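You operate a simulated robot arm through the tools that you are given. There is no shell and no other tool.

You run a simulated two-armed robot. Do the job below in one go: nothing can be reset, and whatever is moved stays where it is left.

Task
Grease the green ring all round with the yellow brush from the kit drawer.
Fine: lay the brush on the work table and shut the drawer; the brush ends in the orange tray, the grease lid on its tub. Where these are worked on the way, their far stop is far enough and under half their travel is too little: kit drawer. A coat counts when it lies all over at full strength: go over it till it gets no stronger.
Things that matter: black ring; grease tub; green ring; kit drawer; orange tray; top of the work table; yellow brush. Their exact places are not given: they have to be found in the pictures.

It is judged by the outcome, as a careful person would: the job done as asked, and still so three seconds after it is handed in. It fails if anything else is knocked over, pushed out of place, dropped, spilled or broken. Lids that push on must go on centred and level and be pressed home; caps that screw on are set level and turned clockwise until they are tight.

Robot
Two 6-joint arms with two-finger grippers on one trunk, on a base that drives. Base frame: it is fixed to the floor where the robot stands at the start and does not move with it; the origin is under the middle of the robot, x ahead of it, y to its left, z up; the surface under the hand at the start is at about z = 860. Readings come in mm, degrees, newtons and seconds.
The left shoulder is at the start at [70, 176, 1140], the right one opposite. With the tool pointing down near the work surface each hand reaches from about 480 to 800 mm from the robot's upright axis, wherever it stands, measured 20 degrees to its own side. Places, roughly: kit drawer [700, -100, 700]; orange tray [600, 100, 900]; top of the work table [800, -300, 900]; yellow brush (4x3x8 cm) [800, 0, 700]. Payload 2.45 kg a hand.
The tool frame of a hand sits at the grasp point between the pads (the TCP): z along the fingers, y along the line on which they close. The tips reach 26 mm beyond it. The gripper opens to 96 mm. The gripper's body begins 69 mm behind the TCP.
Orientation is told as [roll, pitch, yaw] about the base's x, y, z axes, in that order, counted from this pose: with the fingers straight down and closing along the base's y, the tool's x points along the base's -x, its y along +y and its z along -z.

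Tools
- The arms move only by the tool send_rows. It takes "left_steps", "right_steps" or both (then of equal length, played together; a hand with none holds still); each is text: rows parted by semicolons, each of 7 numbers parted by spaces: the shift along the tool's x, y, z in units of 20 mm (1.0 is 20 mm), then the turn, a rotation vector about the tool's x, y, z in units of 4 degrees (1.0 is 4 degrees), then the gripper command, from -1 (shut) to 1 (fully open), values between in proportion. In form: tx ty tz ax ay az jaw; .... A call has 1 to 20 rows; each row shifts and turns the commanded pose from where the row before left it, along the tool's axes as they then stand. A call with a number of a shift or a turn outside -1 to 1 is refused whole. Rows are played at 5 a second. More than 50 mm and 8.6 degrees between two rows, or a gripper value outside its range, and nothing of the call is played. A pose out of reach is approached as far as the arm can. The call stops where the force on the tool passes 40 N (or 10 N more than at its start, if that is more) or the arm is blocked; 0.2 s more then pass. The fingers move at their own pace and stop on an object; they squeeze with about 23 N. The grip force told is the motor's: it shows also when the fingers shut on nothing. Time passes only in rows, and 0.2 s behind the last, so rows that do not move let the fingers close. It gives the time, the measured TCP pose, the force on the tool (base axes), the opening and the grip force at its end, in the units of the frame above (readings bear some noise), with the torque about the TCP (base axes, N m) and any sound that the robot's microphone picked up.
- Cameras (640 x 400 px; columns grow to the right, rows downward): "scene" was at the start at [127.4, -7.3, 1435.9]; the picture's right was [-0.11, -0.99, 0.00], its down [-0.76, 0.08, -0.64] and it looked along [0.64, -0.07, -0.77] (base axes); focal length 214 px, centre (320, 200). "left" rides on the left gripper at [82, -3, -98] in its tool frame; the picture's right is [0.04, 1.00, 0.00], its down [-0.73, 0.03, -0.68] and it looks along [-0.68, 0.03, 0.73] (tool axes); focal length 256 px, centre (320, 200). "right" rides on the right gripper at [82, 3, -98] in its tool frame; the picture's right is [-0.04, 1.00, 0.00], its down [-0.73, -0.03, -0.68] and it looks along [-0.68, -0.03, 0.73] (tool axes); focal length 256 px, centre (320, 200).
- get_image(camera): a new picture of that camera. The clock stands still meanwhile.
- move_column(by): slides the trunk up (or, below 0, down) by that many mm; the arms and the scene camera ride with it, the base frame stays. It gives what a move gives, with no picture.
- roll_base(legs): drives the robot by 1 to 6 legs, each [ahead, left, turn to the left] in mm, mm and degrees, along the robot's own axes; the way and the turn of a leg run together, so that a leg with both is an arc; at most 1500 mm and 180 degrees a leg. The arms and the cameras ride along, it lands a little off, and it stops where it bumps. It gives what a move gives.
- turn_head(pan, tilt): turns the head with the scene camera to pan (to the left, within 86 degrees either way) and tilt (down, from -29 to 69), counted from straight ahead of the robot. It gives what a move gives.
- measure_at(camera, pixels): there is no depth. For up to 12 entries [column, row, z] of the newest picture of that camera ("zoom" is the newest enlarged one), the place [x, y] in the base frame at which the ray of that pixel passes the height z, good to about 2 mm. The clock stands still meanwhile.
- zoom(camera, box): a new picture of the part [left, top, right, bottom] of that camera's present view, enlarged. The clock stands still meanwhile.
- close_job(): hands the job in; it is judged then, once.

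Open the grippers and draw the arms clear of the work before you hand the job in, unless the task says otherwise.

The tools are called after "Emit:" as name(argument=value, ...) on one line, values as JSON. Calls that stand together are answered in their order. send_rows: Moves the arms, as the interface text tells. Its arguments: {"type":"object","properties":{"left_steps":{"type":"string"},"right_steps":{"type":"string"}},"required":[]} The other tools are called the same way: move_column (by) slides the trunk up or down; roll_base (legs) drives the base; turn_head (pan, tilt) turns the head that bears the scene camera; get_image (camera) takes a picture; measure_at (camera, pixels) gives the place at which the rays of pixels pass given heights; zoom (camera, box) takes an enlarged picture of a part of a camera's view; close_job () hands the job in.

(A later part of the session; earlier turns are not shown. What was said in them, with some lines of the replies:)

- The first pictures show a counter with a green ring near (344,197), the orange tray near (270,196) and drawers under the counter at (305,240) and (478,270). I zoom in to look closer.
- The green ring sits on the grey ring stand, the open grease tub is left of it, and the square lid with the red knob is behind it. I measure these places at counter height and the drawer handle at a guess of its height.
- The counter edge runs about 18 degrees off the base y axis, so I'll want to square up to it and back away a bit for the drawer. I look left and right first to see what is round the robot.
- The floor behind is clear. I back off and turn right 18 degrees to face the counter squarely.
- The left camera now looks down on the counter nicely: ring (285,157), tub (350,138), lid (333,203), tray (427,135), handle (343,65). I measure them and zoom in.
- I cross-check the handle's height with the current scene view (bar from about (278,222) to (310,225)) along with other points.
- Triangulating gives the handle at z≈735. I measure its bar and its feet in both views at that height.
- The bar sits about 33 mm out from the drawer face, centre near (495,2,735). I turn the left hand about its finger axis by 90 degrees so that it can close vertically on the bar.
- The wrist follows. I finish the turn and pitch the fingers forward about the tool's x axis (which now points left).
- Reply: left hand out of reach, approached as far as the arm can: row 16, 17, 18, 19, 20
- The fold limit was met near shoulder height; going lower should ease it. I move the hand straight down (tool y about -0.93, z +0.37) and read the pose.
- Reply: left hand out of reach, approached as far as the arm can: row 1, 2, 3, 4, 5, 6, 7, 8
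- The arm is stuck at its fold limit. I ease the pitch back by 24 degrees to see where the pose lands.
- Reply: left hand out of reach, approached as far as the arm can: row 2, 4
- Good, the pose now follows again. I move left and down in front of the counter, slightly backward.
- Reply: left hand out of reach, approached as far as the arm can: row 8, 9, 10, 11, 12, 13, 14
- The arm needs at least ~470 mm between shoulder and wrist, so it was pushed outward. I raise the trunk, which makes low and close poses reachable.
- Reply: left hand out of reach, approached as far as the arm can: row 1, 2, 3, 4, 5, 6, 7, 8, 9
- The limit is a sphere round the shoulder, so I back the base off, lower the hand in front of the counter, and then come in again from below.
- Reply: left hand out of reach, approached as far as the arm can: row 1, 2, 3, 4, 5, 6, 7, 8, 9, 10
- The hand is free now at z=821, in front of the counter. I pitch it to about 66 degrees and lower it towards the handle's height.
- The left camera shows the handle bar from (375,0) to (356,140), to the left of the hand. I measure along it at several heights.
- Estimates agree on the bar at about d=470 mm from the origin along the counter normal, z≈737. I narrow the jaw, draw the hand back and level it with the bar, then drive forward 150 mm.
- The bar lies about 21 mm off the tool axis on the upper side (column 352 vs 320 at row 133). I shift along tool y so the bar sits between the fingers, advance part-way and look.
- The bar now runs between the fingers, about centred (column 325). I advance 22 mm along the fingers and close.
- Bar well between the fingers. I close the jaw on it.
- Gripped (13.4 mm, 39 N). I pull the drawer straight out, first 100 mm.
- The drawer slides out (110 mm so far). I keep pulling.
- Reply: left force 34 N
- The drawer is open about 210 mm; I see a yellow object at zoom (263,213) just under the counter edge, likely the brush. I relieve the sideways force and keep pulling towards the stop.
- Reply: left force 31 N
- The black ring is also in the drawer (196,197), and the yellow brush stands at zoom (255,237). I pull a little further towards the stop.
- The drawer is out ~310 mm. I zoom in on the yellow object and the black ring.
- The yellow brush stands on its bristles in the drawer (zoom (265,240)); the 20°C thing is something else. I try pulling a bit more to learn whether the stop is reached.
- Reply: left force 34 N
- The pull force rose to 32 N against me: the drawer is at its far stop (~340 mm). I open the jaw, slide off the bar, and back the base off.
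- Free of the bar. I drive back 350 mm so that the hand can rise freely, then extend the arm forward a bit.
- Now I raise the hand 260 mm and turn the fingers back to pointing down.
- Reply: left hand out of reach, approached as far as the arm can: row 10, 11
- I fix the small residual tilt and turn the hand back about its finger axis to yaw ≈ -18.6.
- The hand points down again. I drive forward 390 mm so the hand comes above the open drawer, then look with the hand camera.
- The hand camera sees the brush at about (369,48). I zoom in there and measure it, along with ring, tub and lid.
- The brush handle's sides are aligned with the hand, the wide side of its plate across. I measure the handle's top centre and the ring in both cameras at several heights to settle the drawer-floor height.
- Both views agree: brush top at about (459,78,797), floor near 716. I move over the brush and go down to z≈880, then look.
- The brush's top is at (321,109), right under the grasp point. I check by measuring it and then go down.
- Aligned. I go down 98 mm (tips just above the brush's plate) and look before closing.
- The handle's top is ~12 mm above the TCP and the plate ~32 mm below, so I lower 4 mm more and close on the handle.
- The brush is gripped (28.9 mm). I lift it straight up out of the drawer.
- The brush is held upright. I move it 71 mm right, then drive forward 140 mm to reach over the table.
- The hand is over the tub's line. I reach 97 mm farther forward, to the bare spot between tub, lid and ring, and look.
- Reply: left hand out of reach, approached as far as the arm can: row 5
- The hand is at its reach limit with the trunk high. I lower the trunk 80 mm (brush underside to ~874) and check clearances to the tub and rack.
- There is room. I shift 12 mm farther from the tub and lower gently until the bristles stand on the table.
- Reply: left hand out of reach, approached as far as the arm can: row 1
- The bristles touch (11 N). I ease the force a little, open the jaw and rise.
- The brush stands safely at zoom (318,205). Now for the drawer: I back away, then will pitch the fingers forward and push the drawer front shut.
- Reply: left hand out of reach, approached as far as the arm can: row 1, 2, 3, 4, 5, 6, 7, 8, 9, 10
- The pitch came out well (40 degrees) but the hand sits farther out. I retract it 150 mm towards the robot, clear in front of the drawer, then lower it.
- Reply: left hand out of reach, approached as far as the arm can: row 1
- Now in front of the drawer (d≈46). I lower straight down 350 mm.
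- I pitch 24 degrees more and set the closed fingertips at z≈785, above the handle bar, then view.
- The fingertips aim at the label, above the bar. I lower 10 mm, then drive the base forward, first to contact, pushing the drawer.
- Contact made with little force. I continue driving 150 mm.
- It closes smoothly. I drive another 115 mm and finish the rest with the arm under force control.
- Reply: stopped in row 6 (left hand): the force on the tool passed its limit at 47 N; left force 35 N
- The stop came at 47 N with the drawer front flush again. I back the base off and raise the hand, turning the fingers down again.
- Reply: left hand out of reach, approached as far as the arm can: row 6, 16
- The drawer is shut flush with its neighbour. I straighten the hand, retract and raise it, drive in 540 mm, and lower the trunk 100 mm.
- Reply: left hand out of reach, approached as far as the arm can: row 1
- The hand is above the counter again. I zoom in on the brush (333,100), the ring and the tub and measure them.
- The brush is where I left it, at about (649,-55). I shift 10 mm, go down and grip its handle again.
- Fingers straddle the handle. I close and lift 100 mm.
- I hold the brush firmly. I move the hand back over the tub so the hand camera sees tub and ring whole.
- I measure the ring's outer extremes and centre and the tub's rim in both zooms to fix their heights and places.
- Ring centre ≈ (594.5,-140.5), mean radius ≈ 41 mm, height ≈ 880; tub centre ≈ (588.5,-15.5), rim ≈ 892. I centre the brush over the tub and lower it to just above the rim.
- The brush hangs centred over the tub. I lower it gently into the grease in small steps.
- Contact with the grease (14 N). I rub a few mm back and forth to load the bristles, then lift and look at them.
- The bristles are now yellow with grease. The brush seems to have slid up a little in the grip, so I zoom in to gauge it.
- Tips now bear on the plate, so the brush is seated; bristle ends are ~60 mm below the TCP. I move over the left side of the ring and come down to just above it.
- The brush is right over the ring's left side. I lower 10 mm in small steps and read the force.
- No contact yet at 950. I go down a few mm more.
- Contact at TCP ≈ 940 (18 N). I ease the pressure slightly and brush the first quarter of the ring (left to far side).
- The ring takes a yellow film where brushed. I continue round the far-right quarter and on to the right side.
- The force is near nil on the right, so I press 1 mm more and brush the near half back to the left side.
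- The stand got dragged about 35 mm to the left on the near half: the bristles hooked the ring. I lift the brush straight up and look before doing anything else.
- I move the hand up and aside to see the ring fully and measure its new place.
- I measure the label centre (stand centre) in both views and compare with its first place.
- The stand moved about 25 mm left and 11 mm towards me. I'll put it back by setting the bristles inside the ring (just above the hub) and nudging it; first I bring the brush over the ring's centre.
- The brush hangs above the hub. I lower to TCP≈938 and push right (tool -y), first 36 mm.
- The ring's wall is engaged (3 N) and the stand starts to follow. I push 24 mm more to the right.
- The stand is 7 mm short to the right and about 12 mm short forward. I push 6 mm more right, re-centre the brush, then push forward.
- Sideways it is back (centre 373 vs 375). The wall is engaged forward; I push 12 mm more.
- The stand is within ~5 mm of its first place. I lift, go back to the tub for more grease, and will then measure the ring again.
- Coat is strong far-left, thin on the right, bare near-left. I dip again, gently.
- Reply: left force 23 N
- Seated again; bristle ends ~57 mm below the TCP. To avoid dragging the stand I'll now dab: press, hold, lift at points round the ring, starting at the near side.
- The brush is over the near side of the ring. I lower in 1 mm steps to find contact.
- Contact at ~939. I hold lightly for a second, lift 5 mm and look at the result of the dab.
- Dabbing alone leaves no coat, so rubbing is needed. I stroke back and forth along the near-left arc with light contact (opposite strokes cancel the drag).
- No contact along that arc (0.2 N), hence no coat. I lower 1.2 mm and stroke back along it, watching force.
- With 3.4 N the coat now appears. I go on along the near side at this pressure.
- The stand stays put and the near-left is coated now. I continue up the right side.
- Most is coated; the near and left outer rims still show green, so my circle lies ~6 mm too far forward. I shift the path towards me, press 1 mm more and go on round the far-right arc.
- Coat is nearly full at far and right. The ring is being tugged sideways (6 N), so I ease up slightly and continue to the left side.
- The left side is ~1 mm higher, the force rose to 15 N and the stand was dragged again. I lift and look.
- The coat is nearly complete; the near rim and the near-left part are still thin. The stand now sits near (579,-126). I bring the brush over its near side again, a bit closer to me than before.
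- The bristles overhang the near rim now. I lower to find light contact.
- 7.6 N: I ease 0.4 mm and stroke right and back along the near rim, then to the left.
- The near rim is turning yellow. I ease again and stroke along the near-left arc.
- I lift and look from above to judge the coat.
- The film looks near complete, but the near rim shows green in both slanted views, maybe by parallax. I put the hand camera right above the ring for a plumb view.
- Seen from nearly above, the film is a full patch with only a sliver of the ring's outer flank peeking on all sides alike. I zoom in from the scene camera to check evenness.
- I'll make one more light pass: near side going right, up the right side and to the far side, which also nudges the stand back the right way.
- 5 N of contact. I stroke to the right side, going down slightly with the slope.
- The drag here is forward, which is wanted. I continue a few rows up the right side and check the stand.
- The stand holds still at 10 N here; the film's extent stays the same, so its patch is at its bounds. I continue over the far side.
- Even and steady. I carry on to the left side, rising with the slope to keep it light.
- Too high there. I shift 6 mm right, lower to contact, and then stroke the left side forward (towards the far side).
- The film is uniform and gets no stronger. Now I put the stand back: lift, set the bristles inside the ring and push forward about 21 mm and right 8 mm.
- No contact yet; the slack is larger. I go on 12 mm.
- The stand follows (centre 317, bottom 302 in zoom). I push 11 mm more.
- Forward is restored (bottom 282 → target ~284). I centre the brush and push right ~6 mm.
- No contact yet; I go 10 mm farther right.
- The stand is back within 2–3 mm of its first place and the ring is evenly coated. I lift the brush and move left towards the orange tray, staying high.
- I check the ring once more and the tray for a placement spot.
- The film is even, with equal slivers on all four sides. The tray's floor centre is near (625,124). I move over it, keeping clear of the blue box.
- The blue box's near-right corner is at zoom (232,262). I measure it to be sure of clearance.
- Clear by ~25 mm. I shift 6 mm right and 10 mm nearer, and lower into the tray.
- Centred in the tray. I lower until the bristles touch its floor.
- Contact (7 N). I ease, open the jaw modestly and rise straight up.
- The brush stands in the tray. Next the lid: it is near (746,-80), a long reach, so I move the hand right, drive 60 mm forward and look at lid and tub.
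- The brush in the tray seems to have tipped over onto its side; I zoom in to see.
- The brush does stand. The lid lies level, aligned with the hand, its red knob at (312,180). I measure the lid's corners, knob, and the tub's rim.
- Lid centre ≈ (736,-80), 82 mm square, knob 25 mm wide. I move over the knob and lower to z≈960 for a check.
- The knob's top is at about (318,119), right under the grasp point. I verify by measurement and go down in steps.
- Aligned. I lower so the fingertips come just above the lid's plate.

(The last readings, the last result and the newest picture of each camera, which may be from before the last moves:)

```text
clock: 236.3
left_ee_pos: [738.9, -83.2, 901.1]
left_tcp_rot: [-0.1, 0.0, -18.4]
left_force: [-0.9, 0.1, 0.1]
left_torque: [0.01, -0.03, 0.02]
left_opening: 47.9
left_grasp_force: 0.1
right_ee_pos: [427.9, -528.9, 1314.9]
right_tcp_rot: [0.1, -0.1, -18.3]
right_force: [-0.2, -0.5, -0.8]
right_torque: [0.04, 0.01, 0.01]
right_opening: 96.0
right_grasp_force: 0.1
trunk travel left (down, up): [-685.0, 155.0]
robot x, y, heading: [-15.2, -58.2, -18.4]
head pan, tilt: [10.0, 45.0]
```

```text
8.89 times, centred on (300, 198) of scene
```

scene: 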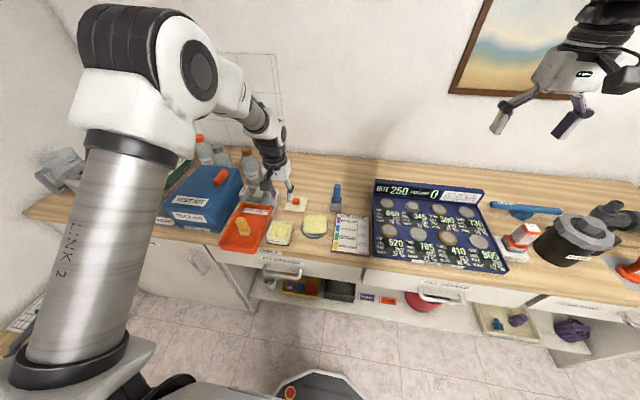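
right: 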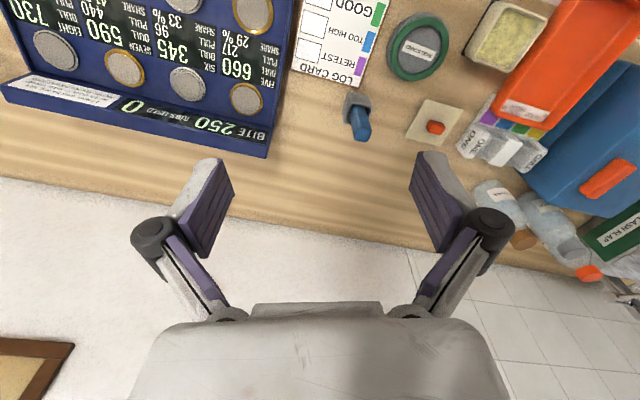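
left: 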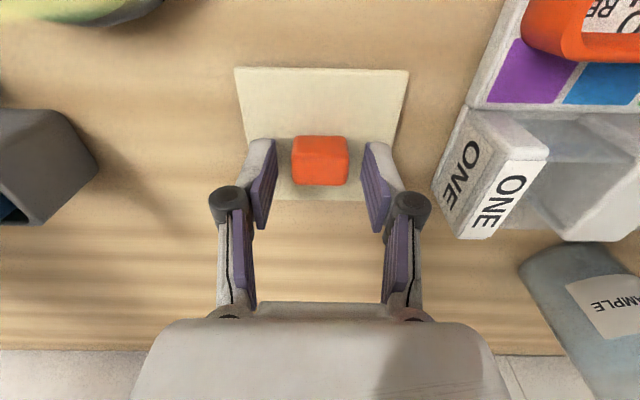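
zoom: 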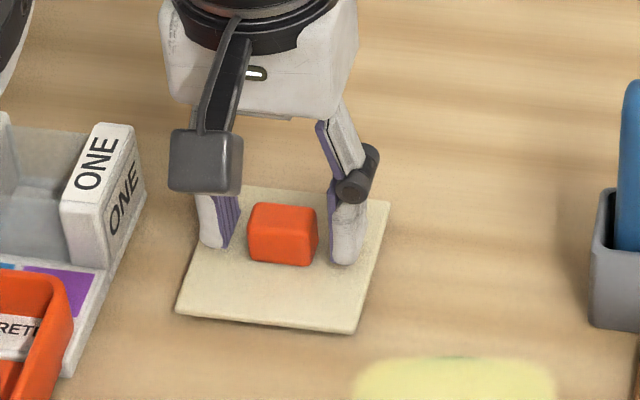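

The fingers straddle the knob well. I lower 2 mm, close on it and lift 60 mm.

Emit:
send_rows(left_steps="0 0 0.1 0 0 0 0; 0 0 0 0 0 0 -1; 0 0 0 0 0 0 -1; 0 0 0 0 0 0 -1; 0 0 0 0 0 0 -1; 0 0 -0.5 0 0 0 -1; 0 0 -1 0 0 0 -1; 0 0 -1 0 0 0 -1; 0 0 -1 0 0 0 -1; 0 0 0 0 0 0 -1")

Emit:
get_image(camera="left")

Emit:
zoom(camera="scene", box=[250, 165, 340, 235])

```text
clock: 238.5
left_ee_pos: [737.9, -80.2, 968.7]
left_tcp_rot: [-0.1, 0.0, -18.5]
left_force: [0.3, -0.3, 0.7]
left_torque: [0.01, -0.02, 0.0]
left_opening: 28.9
left_grasp_force: 23.0
right_ee_pos: [428.4, -529.6, 1315.0]
right_tcp_rot: [0.0, 0.0, -18.3]
right_force: [-0.9, -0.2, 0.9]
right_torque: [0.01, -0.01, 0.03]
right_opening: 96.1
right_grasp_force: 0.0
trunk travel left (down, up): [-685.0, 155.0]
robot x, y, heading: [-19.1, -62.0, -18.2]
head pan, tilt: [10.0, 45.0]
```

```text
taken
```

left: 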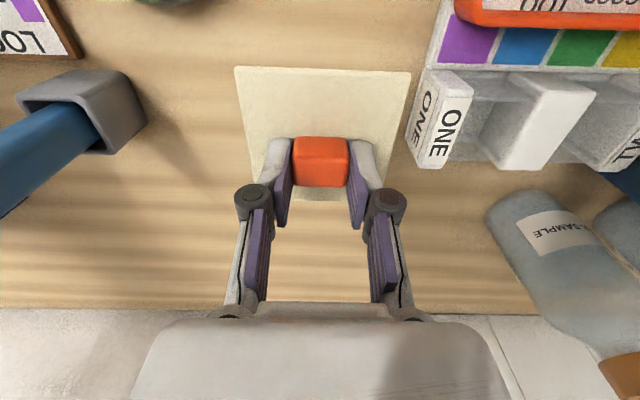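

```text
5.71 times, centred on (295, 200) of scene
```

zoom: 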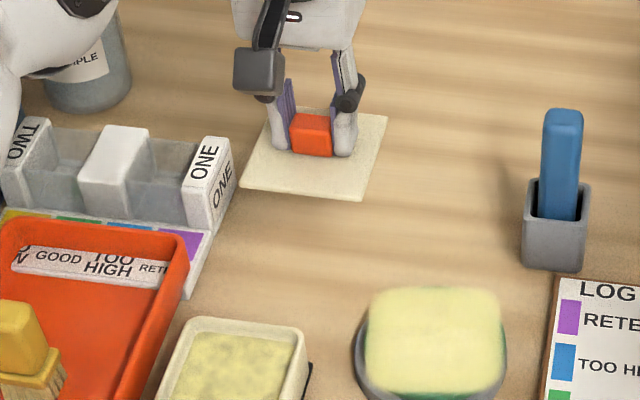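

The lid hangs level from the knob. Before carrying it over, I take a fresh close look at the tub to fix its centre and orientation.

Emit:
zoom(camera="scene", box=[260, 210, 310, 255])

```text
8.89 times, centred on (285, 232) of scene
```

zoom: 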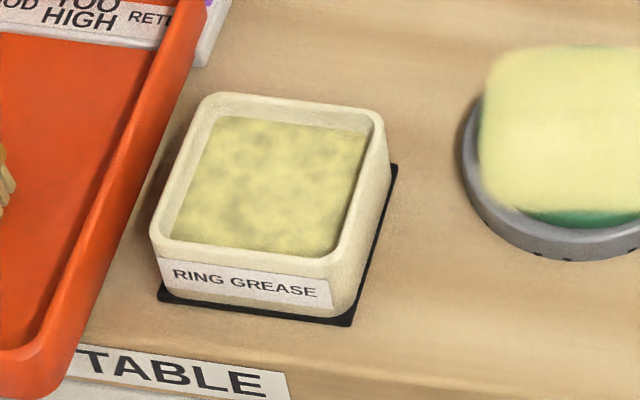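

Emit:
measure_at(camera="zoom", pixels=[[198, 97, 892], [386, 111, 892], [343, 280, 892], [150, 236, 892], [158, 298, 862], [351, 326, 862], [397, 164, 862], [165, 285, 864], [345, 315, 864]])

```text
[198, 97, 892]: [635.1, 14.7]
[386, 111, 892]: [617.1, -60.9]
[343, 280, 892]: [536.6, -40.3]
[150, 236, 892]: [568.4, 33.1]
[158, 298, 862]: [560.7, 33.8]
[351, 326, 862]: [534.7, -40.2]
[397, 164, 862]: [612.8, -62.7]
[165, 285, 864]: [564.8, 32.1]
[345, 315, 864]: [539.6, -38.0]
```

Tub centre ≈ (588,-14.5). I measure the held lid's near corners, (235,66) and (411,72), to know its offset from the grasp point.

Emit:
zoom(camera="left", box=[220, 50, 430, 210])

Emit:
measure_at(camera="left", pixels=[[235, 66, 938], [411, 72, 938], [235, 66, 935], [411, 72, 935]])

```text
2.50 times, centred on (325, 130) of left
```

zoom: 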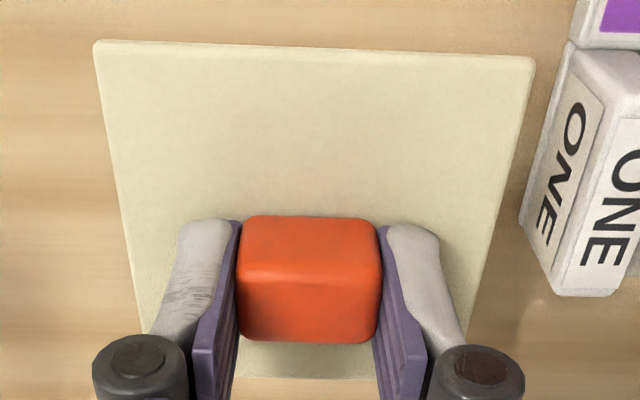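

```text
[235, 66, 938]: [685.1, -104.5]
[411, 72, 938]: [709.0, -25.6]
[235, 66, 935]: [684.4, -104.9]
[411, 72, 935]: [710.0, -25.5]
```

Lid and tub are aligned within about a degree. I carry the lid over the tub, high above the ring.

Emit:
send_rows(left_steps="0.3 0 -0.7 0 0 0 -1; 0.97 0.08 0 0 0 0 -1; 0.97 0.08 0 0 0 0 -1; 0.97 0.08 0 0 0 0 -1; 0.97 0.08 0 0 0 0 -1; 0.97 0.09 0 0 0 0 -1; 0.97 0.09 0 0 0 0 -1; 0.97 0.09 0 0 0 0 -1; 0.97 0.09 0 0 0 0 -1; 0 0 0 0 0 0 -1")

Emit:
get_image(camera="left")

Emit:
zoom(camera="scene", box=[250, 195, 320, 255])

```text
clock: 240.7
left_ee_pos: [589.3, -16.7, 981.6]
left_tcp_rot: [-0.1, 0.0, -18.5]
left_force: [0.1, -0.7, 0.0]
left_torque: [0.01, 0.03, -0.03]
left_opening: 29.0
left_grasp_force: 23.1
right_ee_pos: [427.6, -529.3, 1315.3]
right_tcp_rot: [0.0, -0.1, -18.2]
right_force: [0.4, -0.6, 0.5]
right_torque: [0.03, -0.01, -0.02]
right_opening: 96.0
right_grasp_force: 0.1
trunk travel left (down, up): [-685.0, 155.0]
robot x, y, heading: [-20.1, -60.5, -18.4]
head pan, tilt: [10.0, 45.0]
```

```text
taken
```

left: 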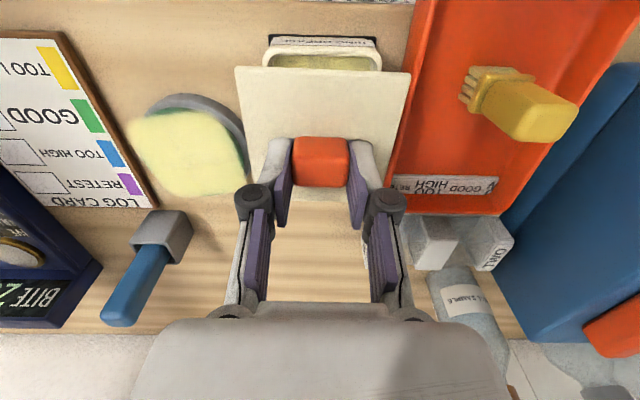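

```text
6.67 times, centred on (285, 225) of scene
```

zoom: 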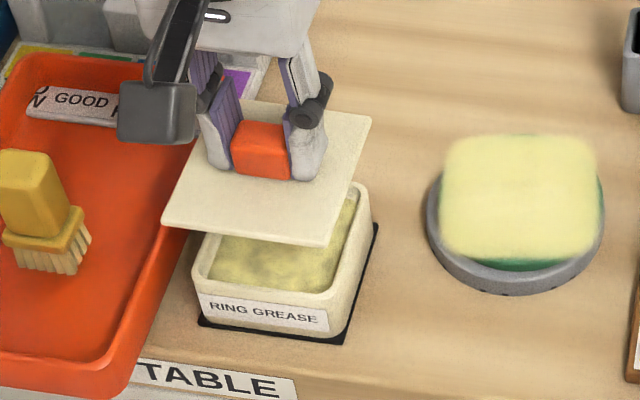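

Laterally the lid and tub agree (both centred at column ~323). I lower to about 12 mm above the rim and check again.

Emit:
send_rows(left_steps="0 0 1 0 0 0 -1; 0 0 1 0 0 0 -1; 0 0 0 0 0 0 -1")

Emit:
zoom(camera="left", box=[210, 20, 430, 170])

Emit:
zoom(camera="scene", box=[260, 205, 310, 250])

```text
clock: 241.5
left_ee_pos: [587.6, -18.8, 944.0]
left_tcp_rot: [0.0, -0.1, -18.4]
left_force: [-0.7, 0.0, 0.3]
left_torque: [0.0, -0.06, 0.02]
left_opening: 28.9
left_grasp_force: 23.2
right_ee_pos: [427.4, -528.8, 1315.0]
right_tcp_rot: [0.0, -0.2, -18.3]
right_force: [-0.6, 0.6, 0.4]
right_torque: [0.0, 0.01, -0.03]
right_opening: 96.0
right_grasp_force: 0.3
trunk travel left (down, up): [-685.0, 155.0]
robot x, y, heading: [-16.9, -62.1, -18.4]
head pan, tilt: [10.0, 45.0]
```

```text
2.67 times, centred on (320, 95) of left
```

zoom: 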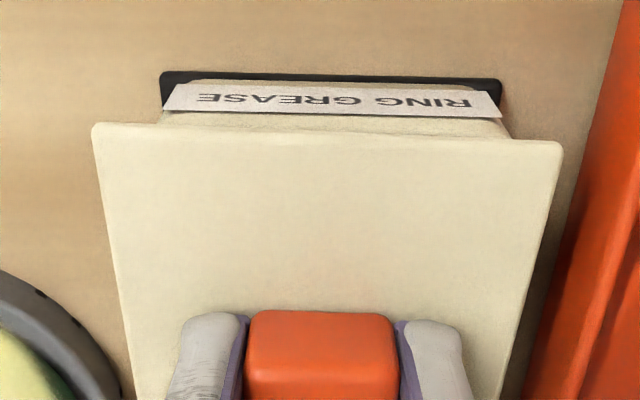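

```text
8.89 times, centred on (285, 228) of scene
```

zoom: 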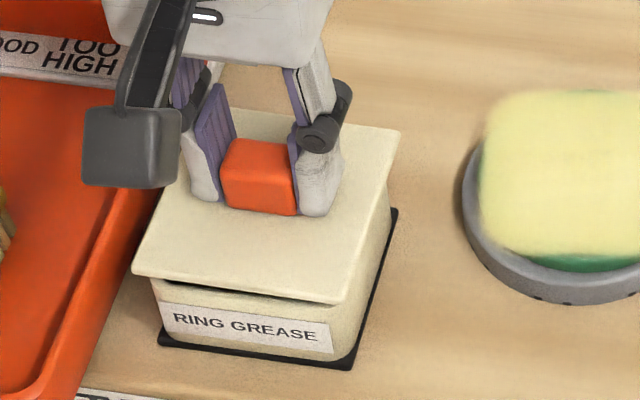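

The lid sits about 1.5–2 mm too far right. I shift it 2 mm left, then lower slowly onto the rim.

Emit:
send_rows(left_steps="-0.02 0.09 0 0 0 0 -1; 0 0 0.2 0 0 0 -1; 0 0 0.2 0 0 0 -1; 0 0 0.1 0 0 0 -1; 0 0 0.1 0 0 0 -1; 0 0 0 0 0 0 -1")

Emit:
zoom(camera="left", box=[210, 20, 430, 170])

Emit:
zoom(camera="scene", box=[260, 205, 310, 250])

```text
clock: 242.9
left_ee_pos: [589.7, -15.2, 933.9]
left_tcp_rot: [-0.1, -0.4, -18.5]
left_force: [1.1, 4.9, 24.7]
left_torque: [0.16, -0.03, 0.02]
left_opening: 29.2
left_grasp_force: 23.3
right_ee_pos: [424.9, -529.7, 1317.2]
right_tcp_rot: [0.1, -0.2, -18.4]
right_force: [0.3, -0.5, 0.3]
right_torque: [0.01, 0.0, 0.01]
right_opening: 95.9
right_grasp_force: 0.0
trunk travel left (down, up): [-685.0, 155.0]
robot x, y, heading: [-18.3, -61.1, -18.0]
head pan, tilt: [10.0, 45.0]
heard: snap
```

```text
2.67 times, centred on (320, 95) of left
```

zoom: 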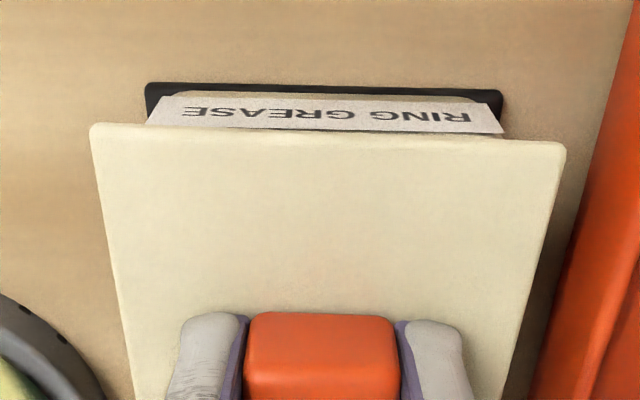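

```text
8.89 times, centred on (285, 228) of scene
```

zoom: 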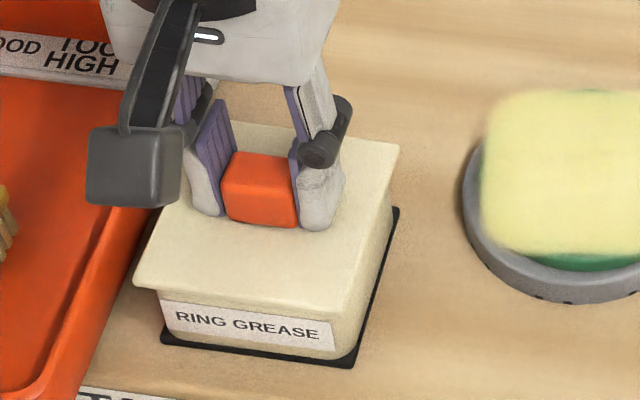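

A snap was heard and the lid looks seated level on the tub. I press a touch more to be sure, then ease, release the knob and rise.

Emit:
send_rows(left_steps="0 0 0.05 0 0 0 -1; 0 0 0.03 0 0 0 -1; 0 0 0 0 0 0 -1")

```text
clock: 243.7
left_ee_pos: [588.6, -15.9, 932.0]
left_tcp_rot: [0.0, -0.4, -18.5]
left_force: [7.4, 5.6, 33.0]
left_torque: [0.26, -0.08, -0.02]
left_opening: 29.0
left_grasp_force: 22.7
right_ee_pos: [423.8, -529.7, 1317.6]
right_tcp_rot: [0.1, -0.2, -18.4]
right_force: [-0.5, 0.9, 1.2]
right_torque: [0.0, 0.0, -0.01]
right_opening: 95.9
right_grasp_force: 0.0
trunk travel left (down, up): [-685.0, 155.0]
robot x, y, heading: [-18.4, -64.6, -18.5]
head pan, tilt: [10.0, 45.0]
```

Emit:
send_rows(left_steps="0 0 -0.15 0 0 0 -1; 0 0 0 0 0 0 -0.3; 0 0 0 0 0 0 0; 0 0 0 0 0 0 0; 0 0 -0.5 0 0 0 0; 0 0 -1 0 0 0 0; 0 0 -1 0 0 0 0; 0 0 -1 0 0 0 0; 0 0 -1 0 0 0 0; 0 0 -1 0 0 0 0; 0 0 0 0 0 0 0")

Emit:
get_image(camera="left")

Emit:
zoom(camera="scene", box=[240, 185, 340, 260])

```text
clock: 246.1
left_ee_pos: [591.7, -15.7, 1042.1]
left_tcp_rot: [0.0, 0.0, -18.6]
left_force: [0.5, -0.1, -0.7]
left_torque: [-0.01, 0.0, -0.01]
left_opening: 48.1
left_grasp_force: 0.1
right_ee_pos: [428.1, -529.6, 1316.1]
right_tcp_rot: [0.0, 0.1, -18.4]
right_force: [0.4, -0.6, -0.3]
right_torque: [0.0, -0.01, 0.01]
right_opening: 96.0
right_grasp_force: 0.0
trunk travel left (down, up): [-685.0, 155.0]
robot x, y, heading: [-15.1, -62.9, -18.4]
head pan, tilt: [10.0, 45.0]
```

```text
taken
```

left: 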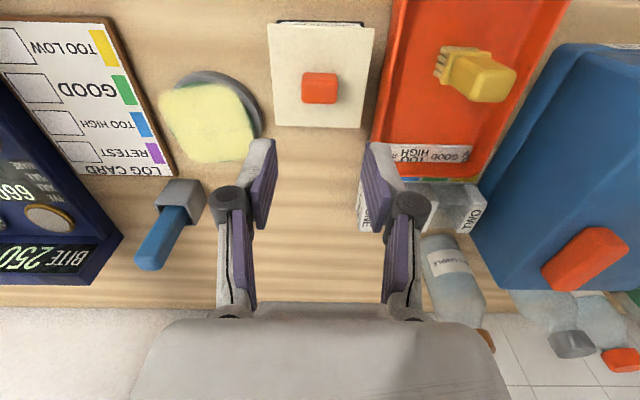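

```text
5.33 times, centred on (290, 222) of scene
```

zoom: 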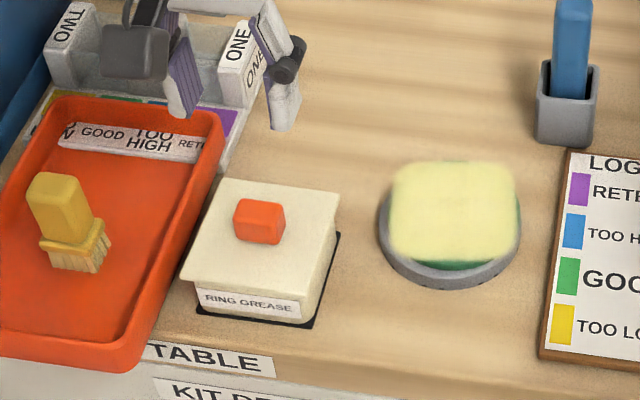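

Lid seated. I take a last close look at the coat on the ring and the brush in the tray from the hand camera.

Emit:
zoom(camera="left", box=[140, 50, 280, 180])

Emit:
zoom(camera="left", box=[250, 0, 530, 175])

```text
3.08 times, centred on (210, 115) of left
```

zoom: 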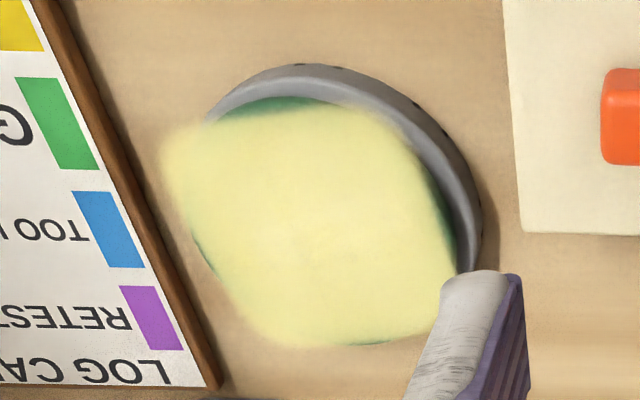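

```text
2.29 times, centred on (390, 88) of left
```

zoom: 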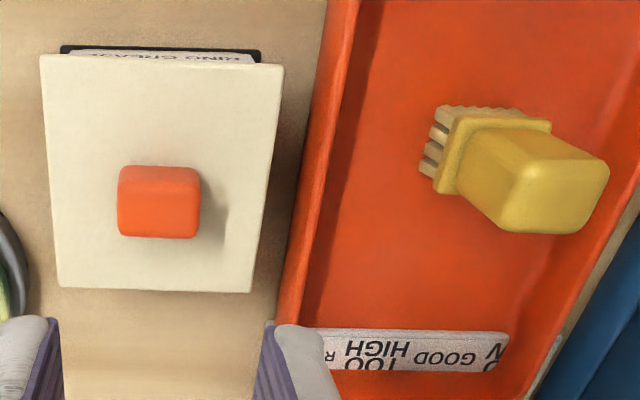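

Everything looks right: the coat patch is even, with equal slivers of the ring's flank at all four sides; the lid is level and the brush is in the tray. I open the gripper fully, raise it and back away.

Emit:
send_rows(left_steps="0 0 -1 0 0 0 0.5; 0 0 -1 0 0 0 1; 0 0 -1 0 0 0 1; 0 0 -1 0 0 0 1; 0 0 0 0 0 0 1")

Emit:
roll_base(legs=[[-300, 0, 0]])

Emit:
get_image(camera="scene")

Emit:
zoom(camera="scene", box=[220, 150, 400, 260])

```text
clock: 247.3
left_ee_pos: [591.8, -14.3, 1121.6]
left_tcp_rot: [0.0, 0.0, -18.5]
left_force: [0.0, 0.1, -0.4]
left_torque: [-0.01, 0.01, 0.03]
left_opening: 96.3
left_grasp_force: 0.1
right_ee_pos: [427.7, -528.8, 1314.1]
right_tcp_rot: [0.1, 0.0, -18.2]
right_force: [0.5, 0.1, 1.1]
right_torque: [-0.01, 0.04, -0.03]
right_opening: 96.0
right_grasp_force: 0.1
trunk travel left (down, up): [-685.0, 155.0]
robot x, y, heading: [-18.1, -58.2, -18.1]
head pan, tilt: [10.0, 45.0]
```

```text
clock: 249.3
left_ee_pos: [312.4, 78.7, 1120.7]
left_tcp_rot: [-0.1, -0.1, -18.3]
left_force: [0.0, 0.3, -0.4]
left_torque: [-0.02, -0.01, 0.0]
left_opening: 96.1
left_grasp_force: 0.1
right_ee_pos: [150.0, -437.6, 1315.3]
right_tcp_rot: [-0.1, 0.0, -18.3]
right_force: [-0.1, 0.8, 0.1]
right_torque: [-0.04, 0.01, 0.0]
right_opening: 96.2
right_grasp_force: 0.1
trunk travel left (down, up): [-685.0, 155.0]
robot x, y, heading: [-294.8, 30.4, -18.2]
head pan, tilt: [10.0, 45.0]
```

```text
taken
```

scene: 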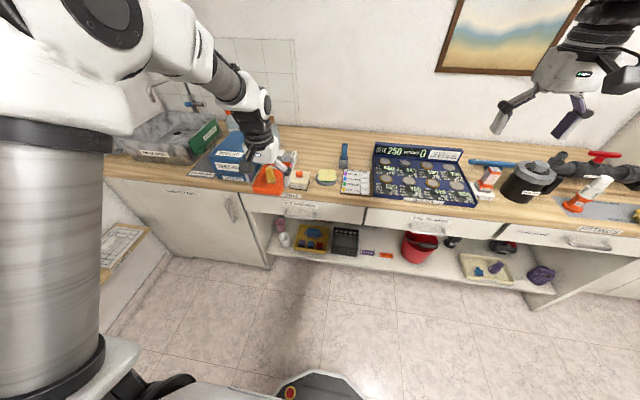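

```text
3.56 times, centred on (310, 205) of scene
```

zoom: 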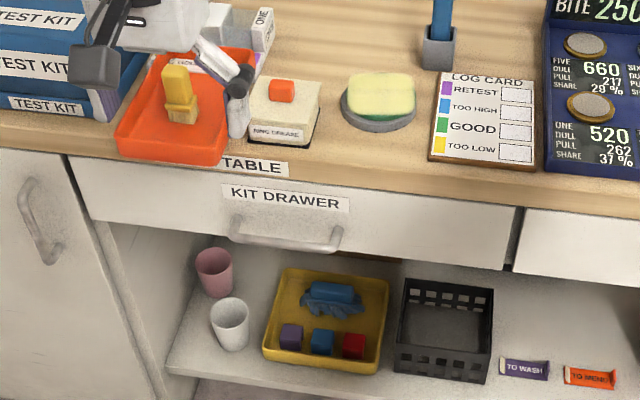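

Drawer shut, lid on, brush in the tray. I take one more high zoom of the coat to judge its evenness before handing in.

Emit:
zoom(camera="scene", box=[312, 162, 342, 192])

Emit:
get_image(camera="left")

```text
13.33 times, centred on (327, 177) of scene
```

zoom: 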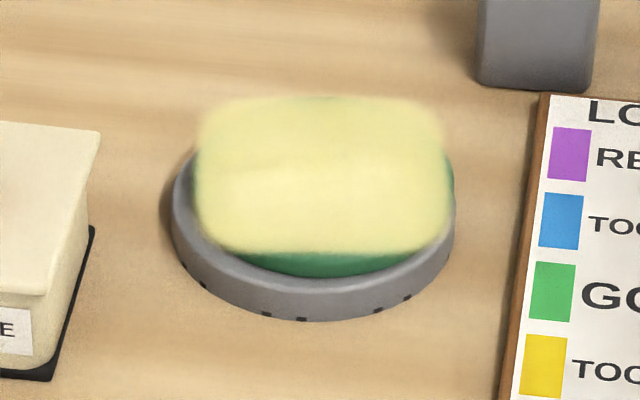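

```text
taken
```

left: 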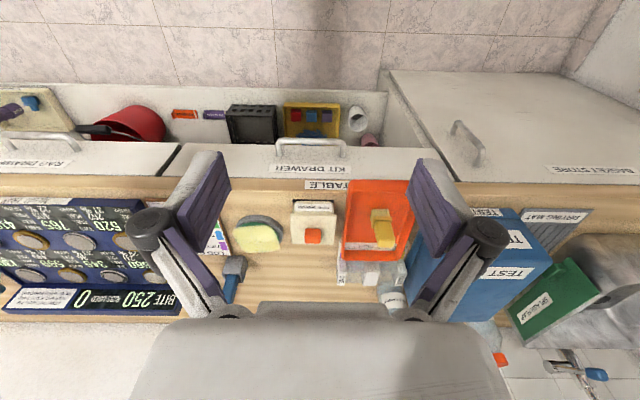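

The coat is uniform and did not change any more over the last pass; the stand is back in place, the drawer shut, the lid snapped on, the brush in the tray, and both grippers are open and clear. I hand the job in.

Emit:
close_job()

```text
The job is handed in.
```

I've handed the job in. The green ring is greased all round, and everything you asked for is where it should be. I don't know the verdict: the hand-in only confirmed that it was received.

- **Ring:** It has an even yellow coat, and the last pass over it made no visible difference. Thin slivers of green still show at the outer edge; I took these to be the ring's side wall.
- **Brush:** I laid it on the table while I shut the drawer. It now stands on its bristles in the orange tray.
- **Drawer:** I pulled it out to its far stop (about 340 mm) and pushed it fully shut again.
- **Grease lid:** It is on its tub, level and centred. I heard it snap on and pressed it a little more.

**Ring stand moved:** The brush dragged the stand out of place twice, by about 27 mm and then about 23 mm. I pushed it back both times, and it now sits about 2–3 mm from where it started.

Both grippers are open and clear of the table. I didn't see anything else out of place.
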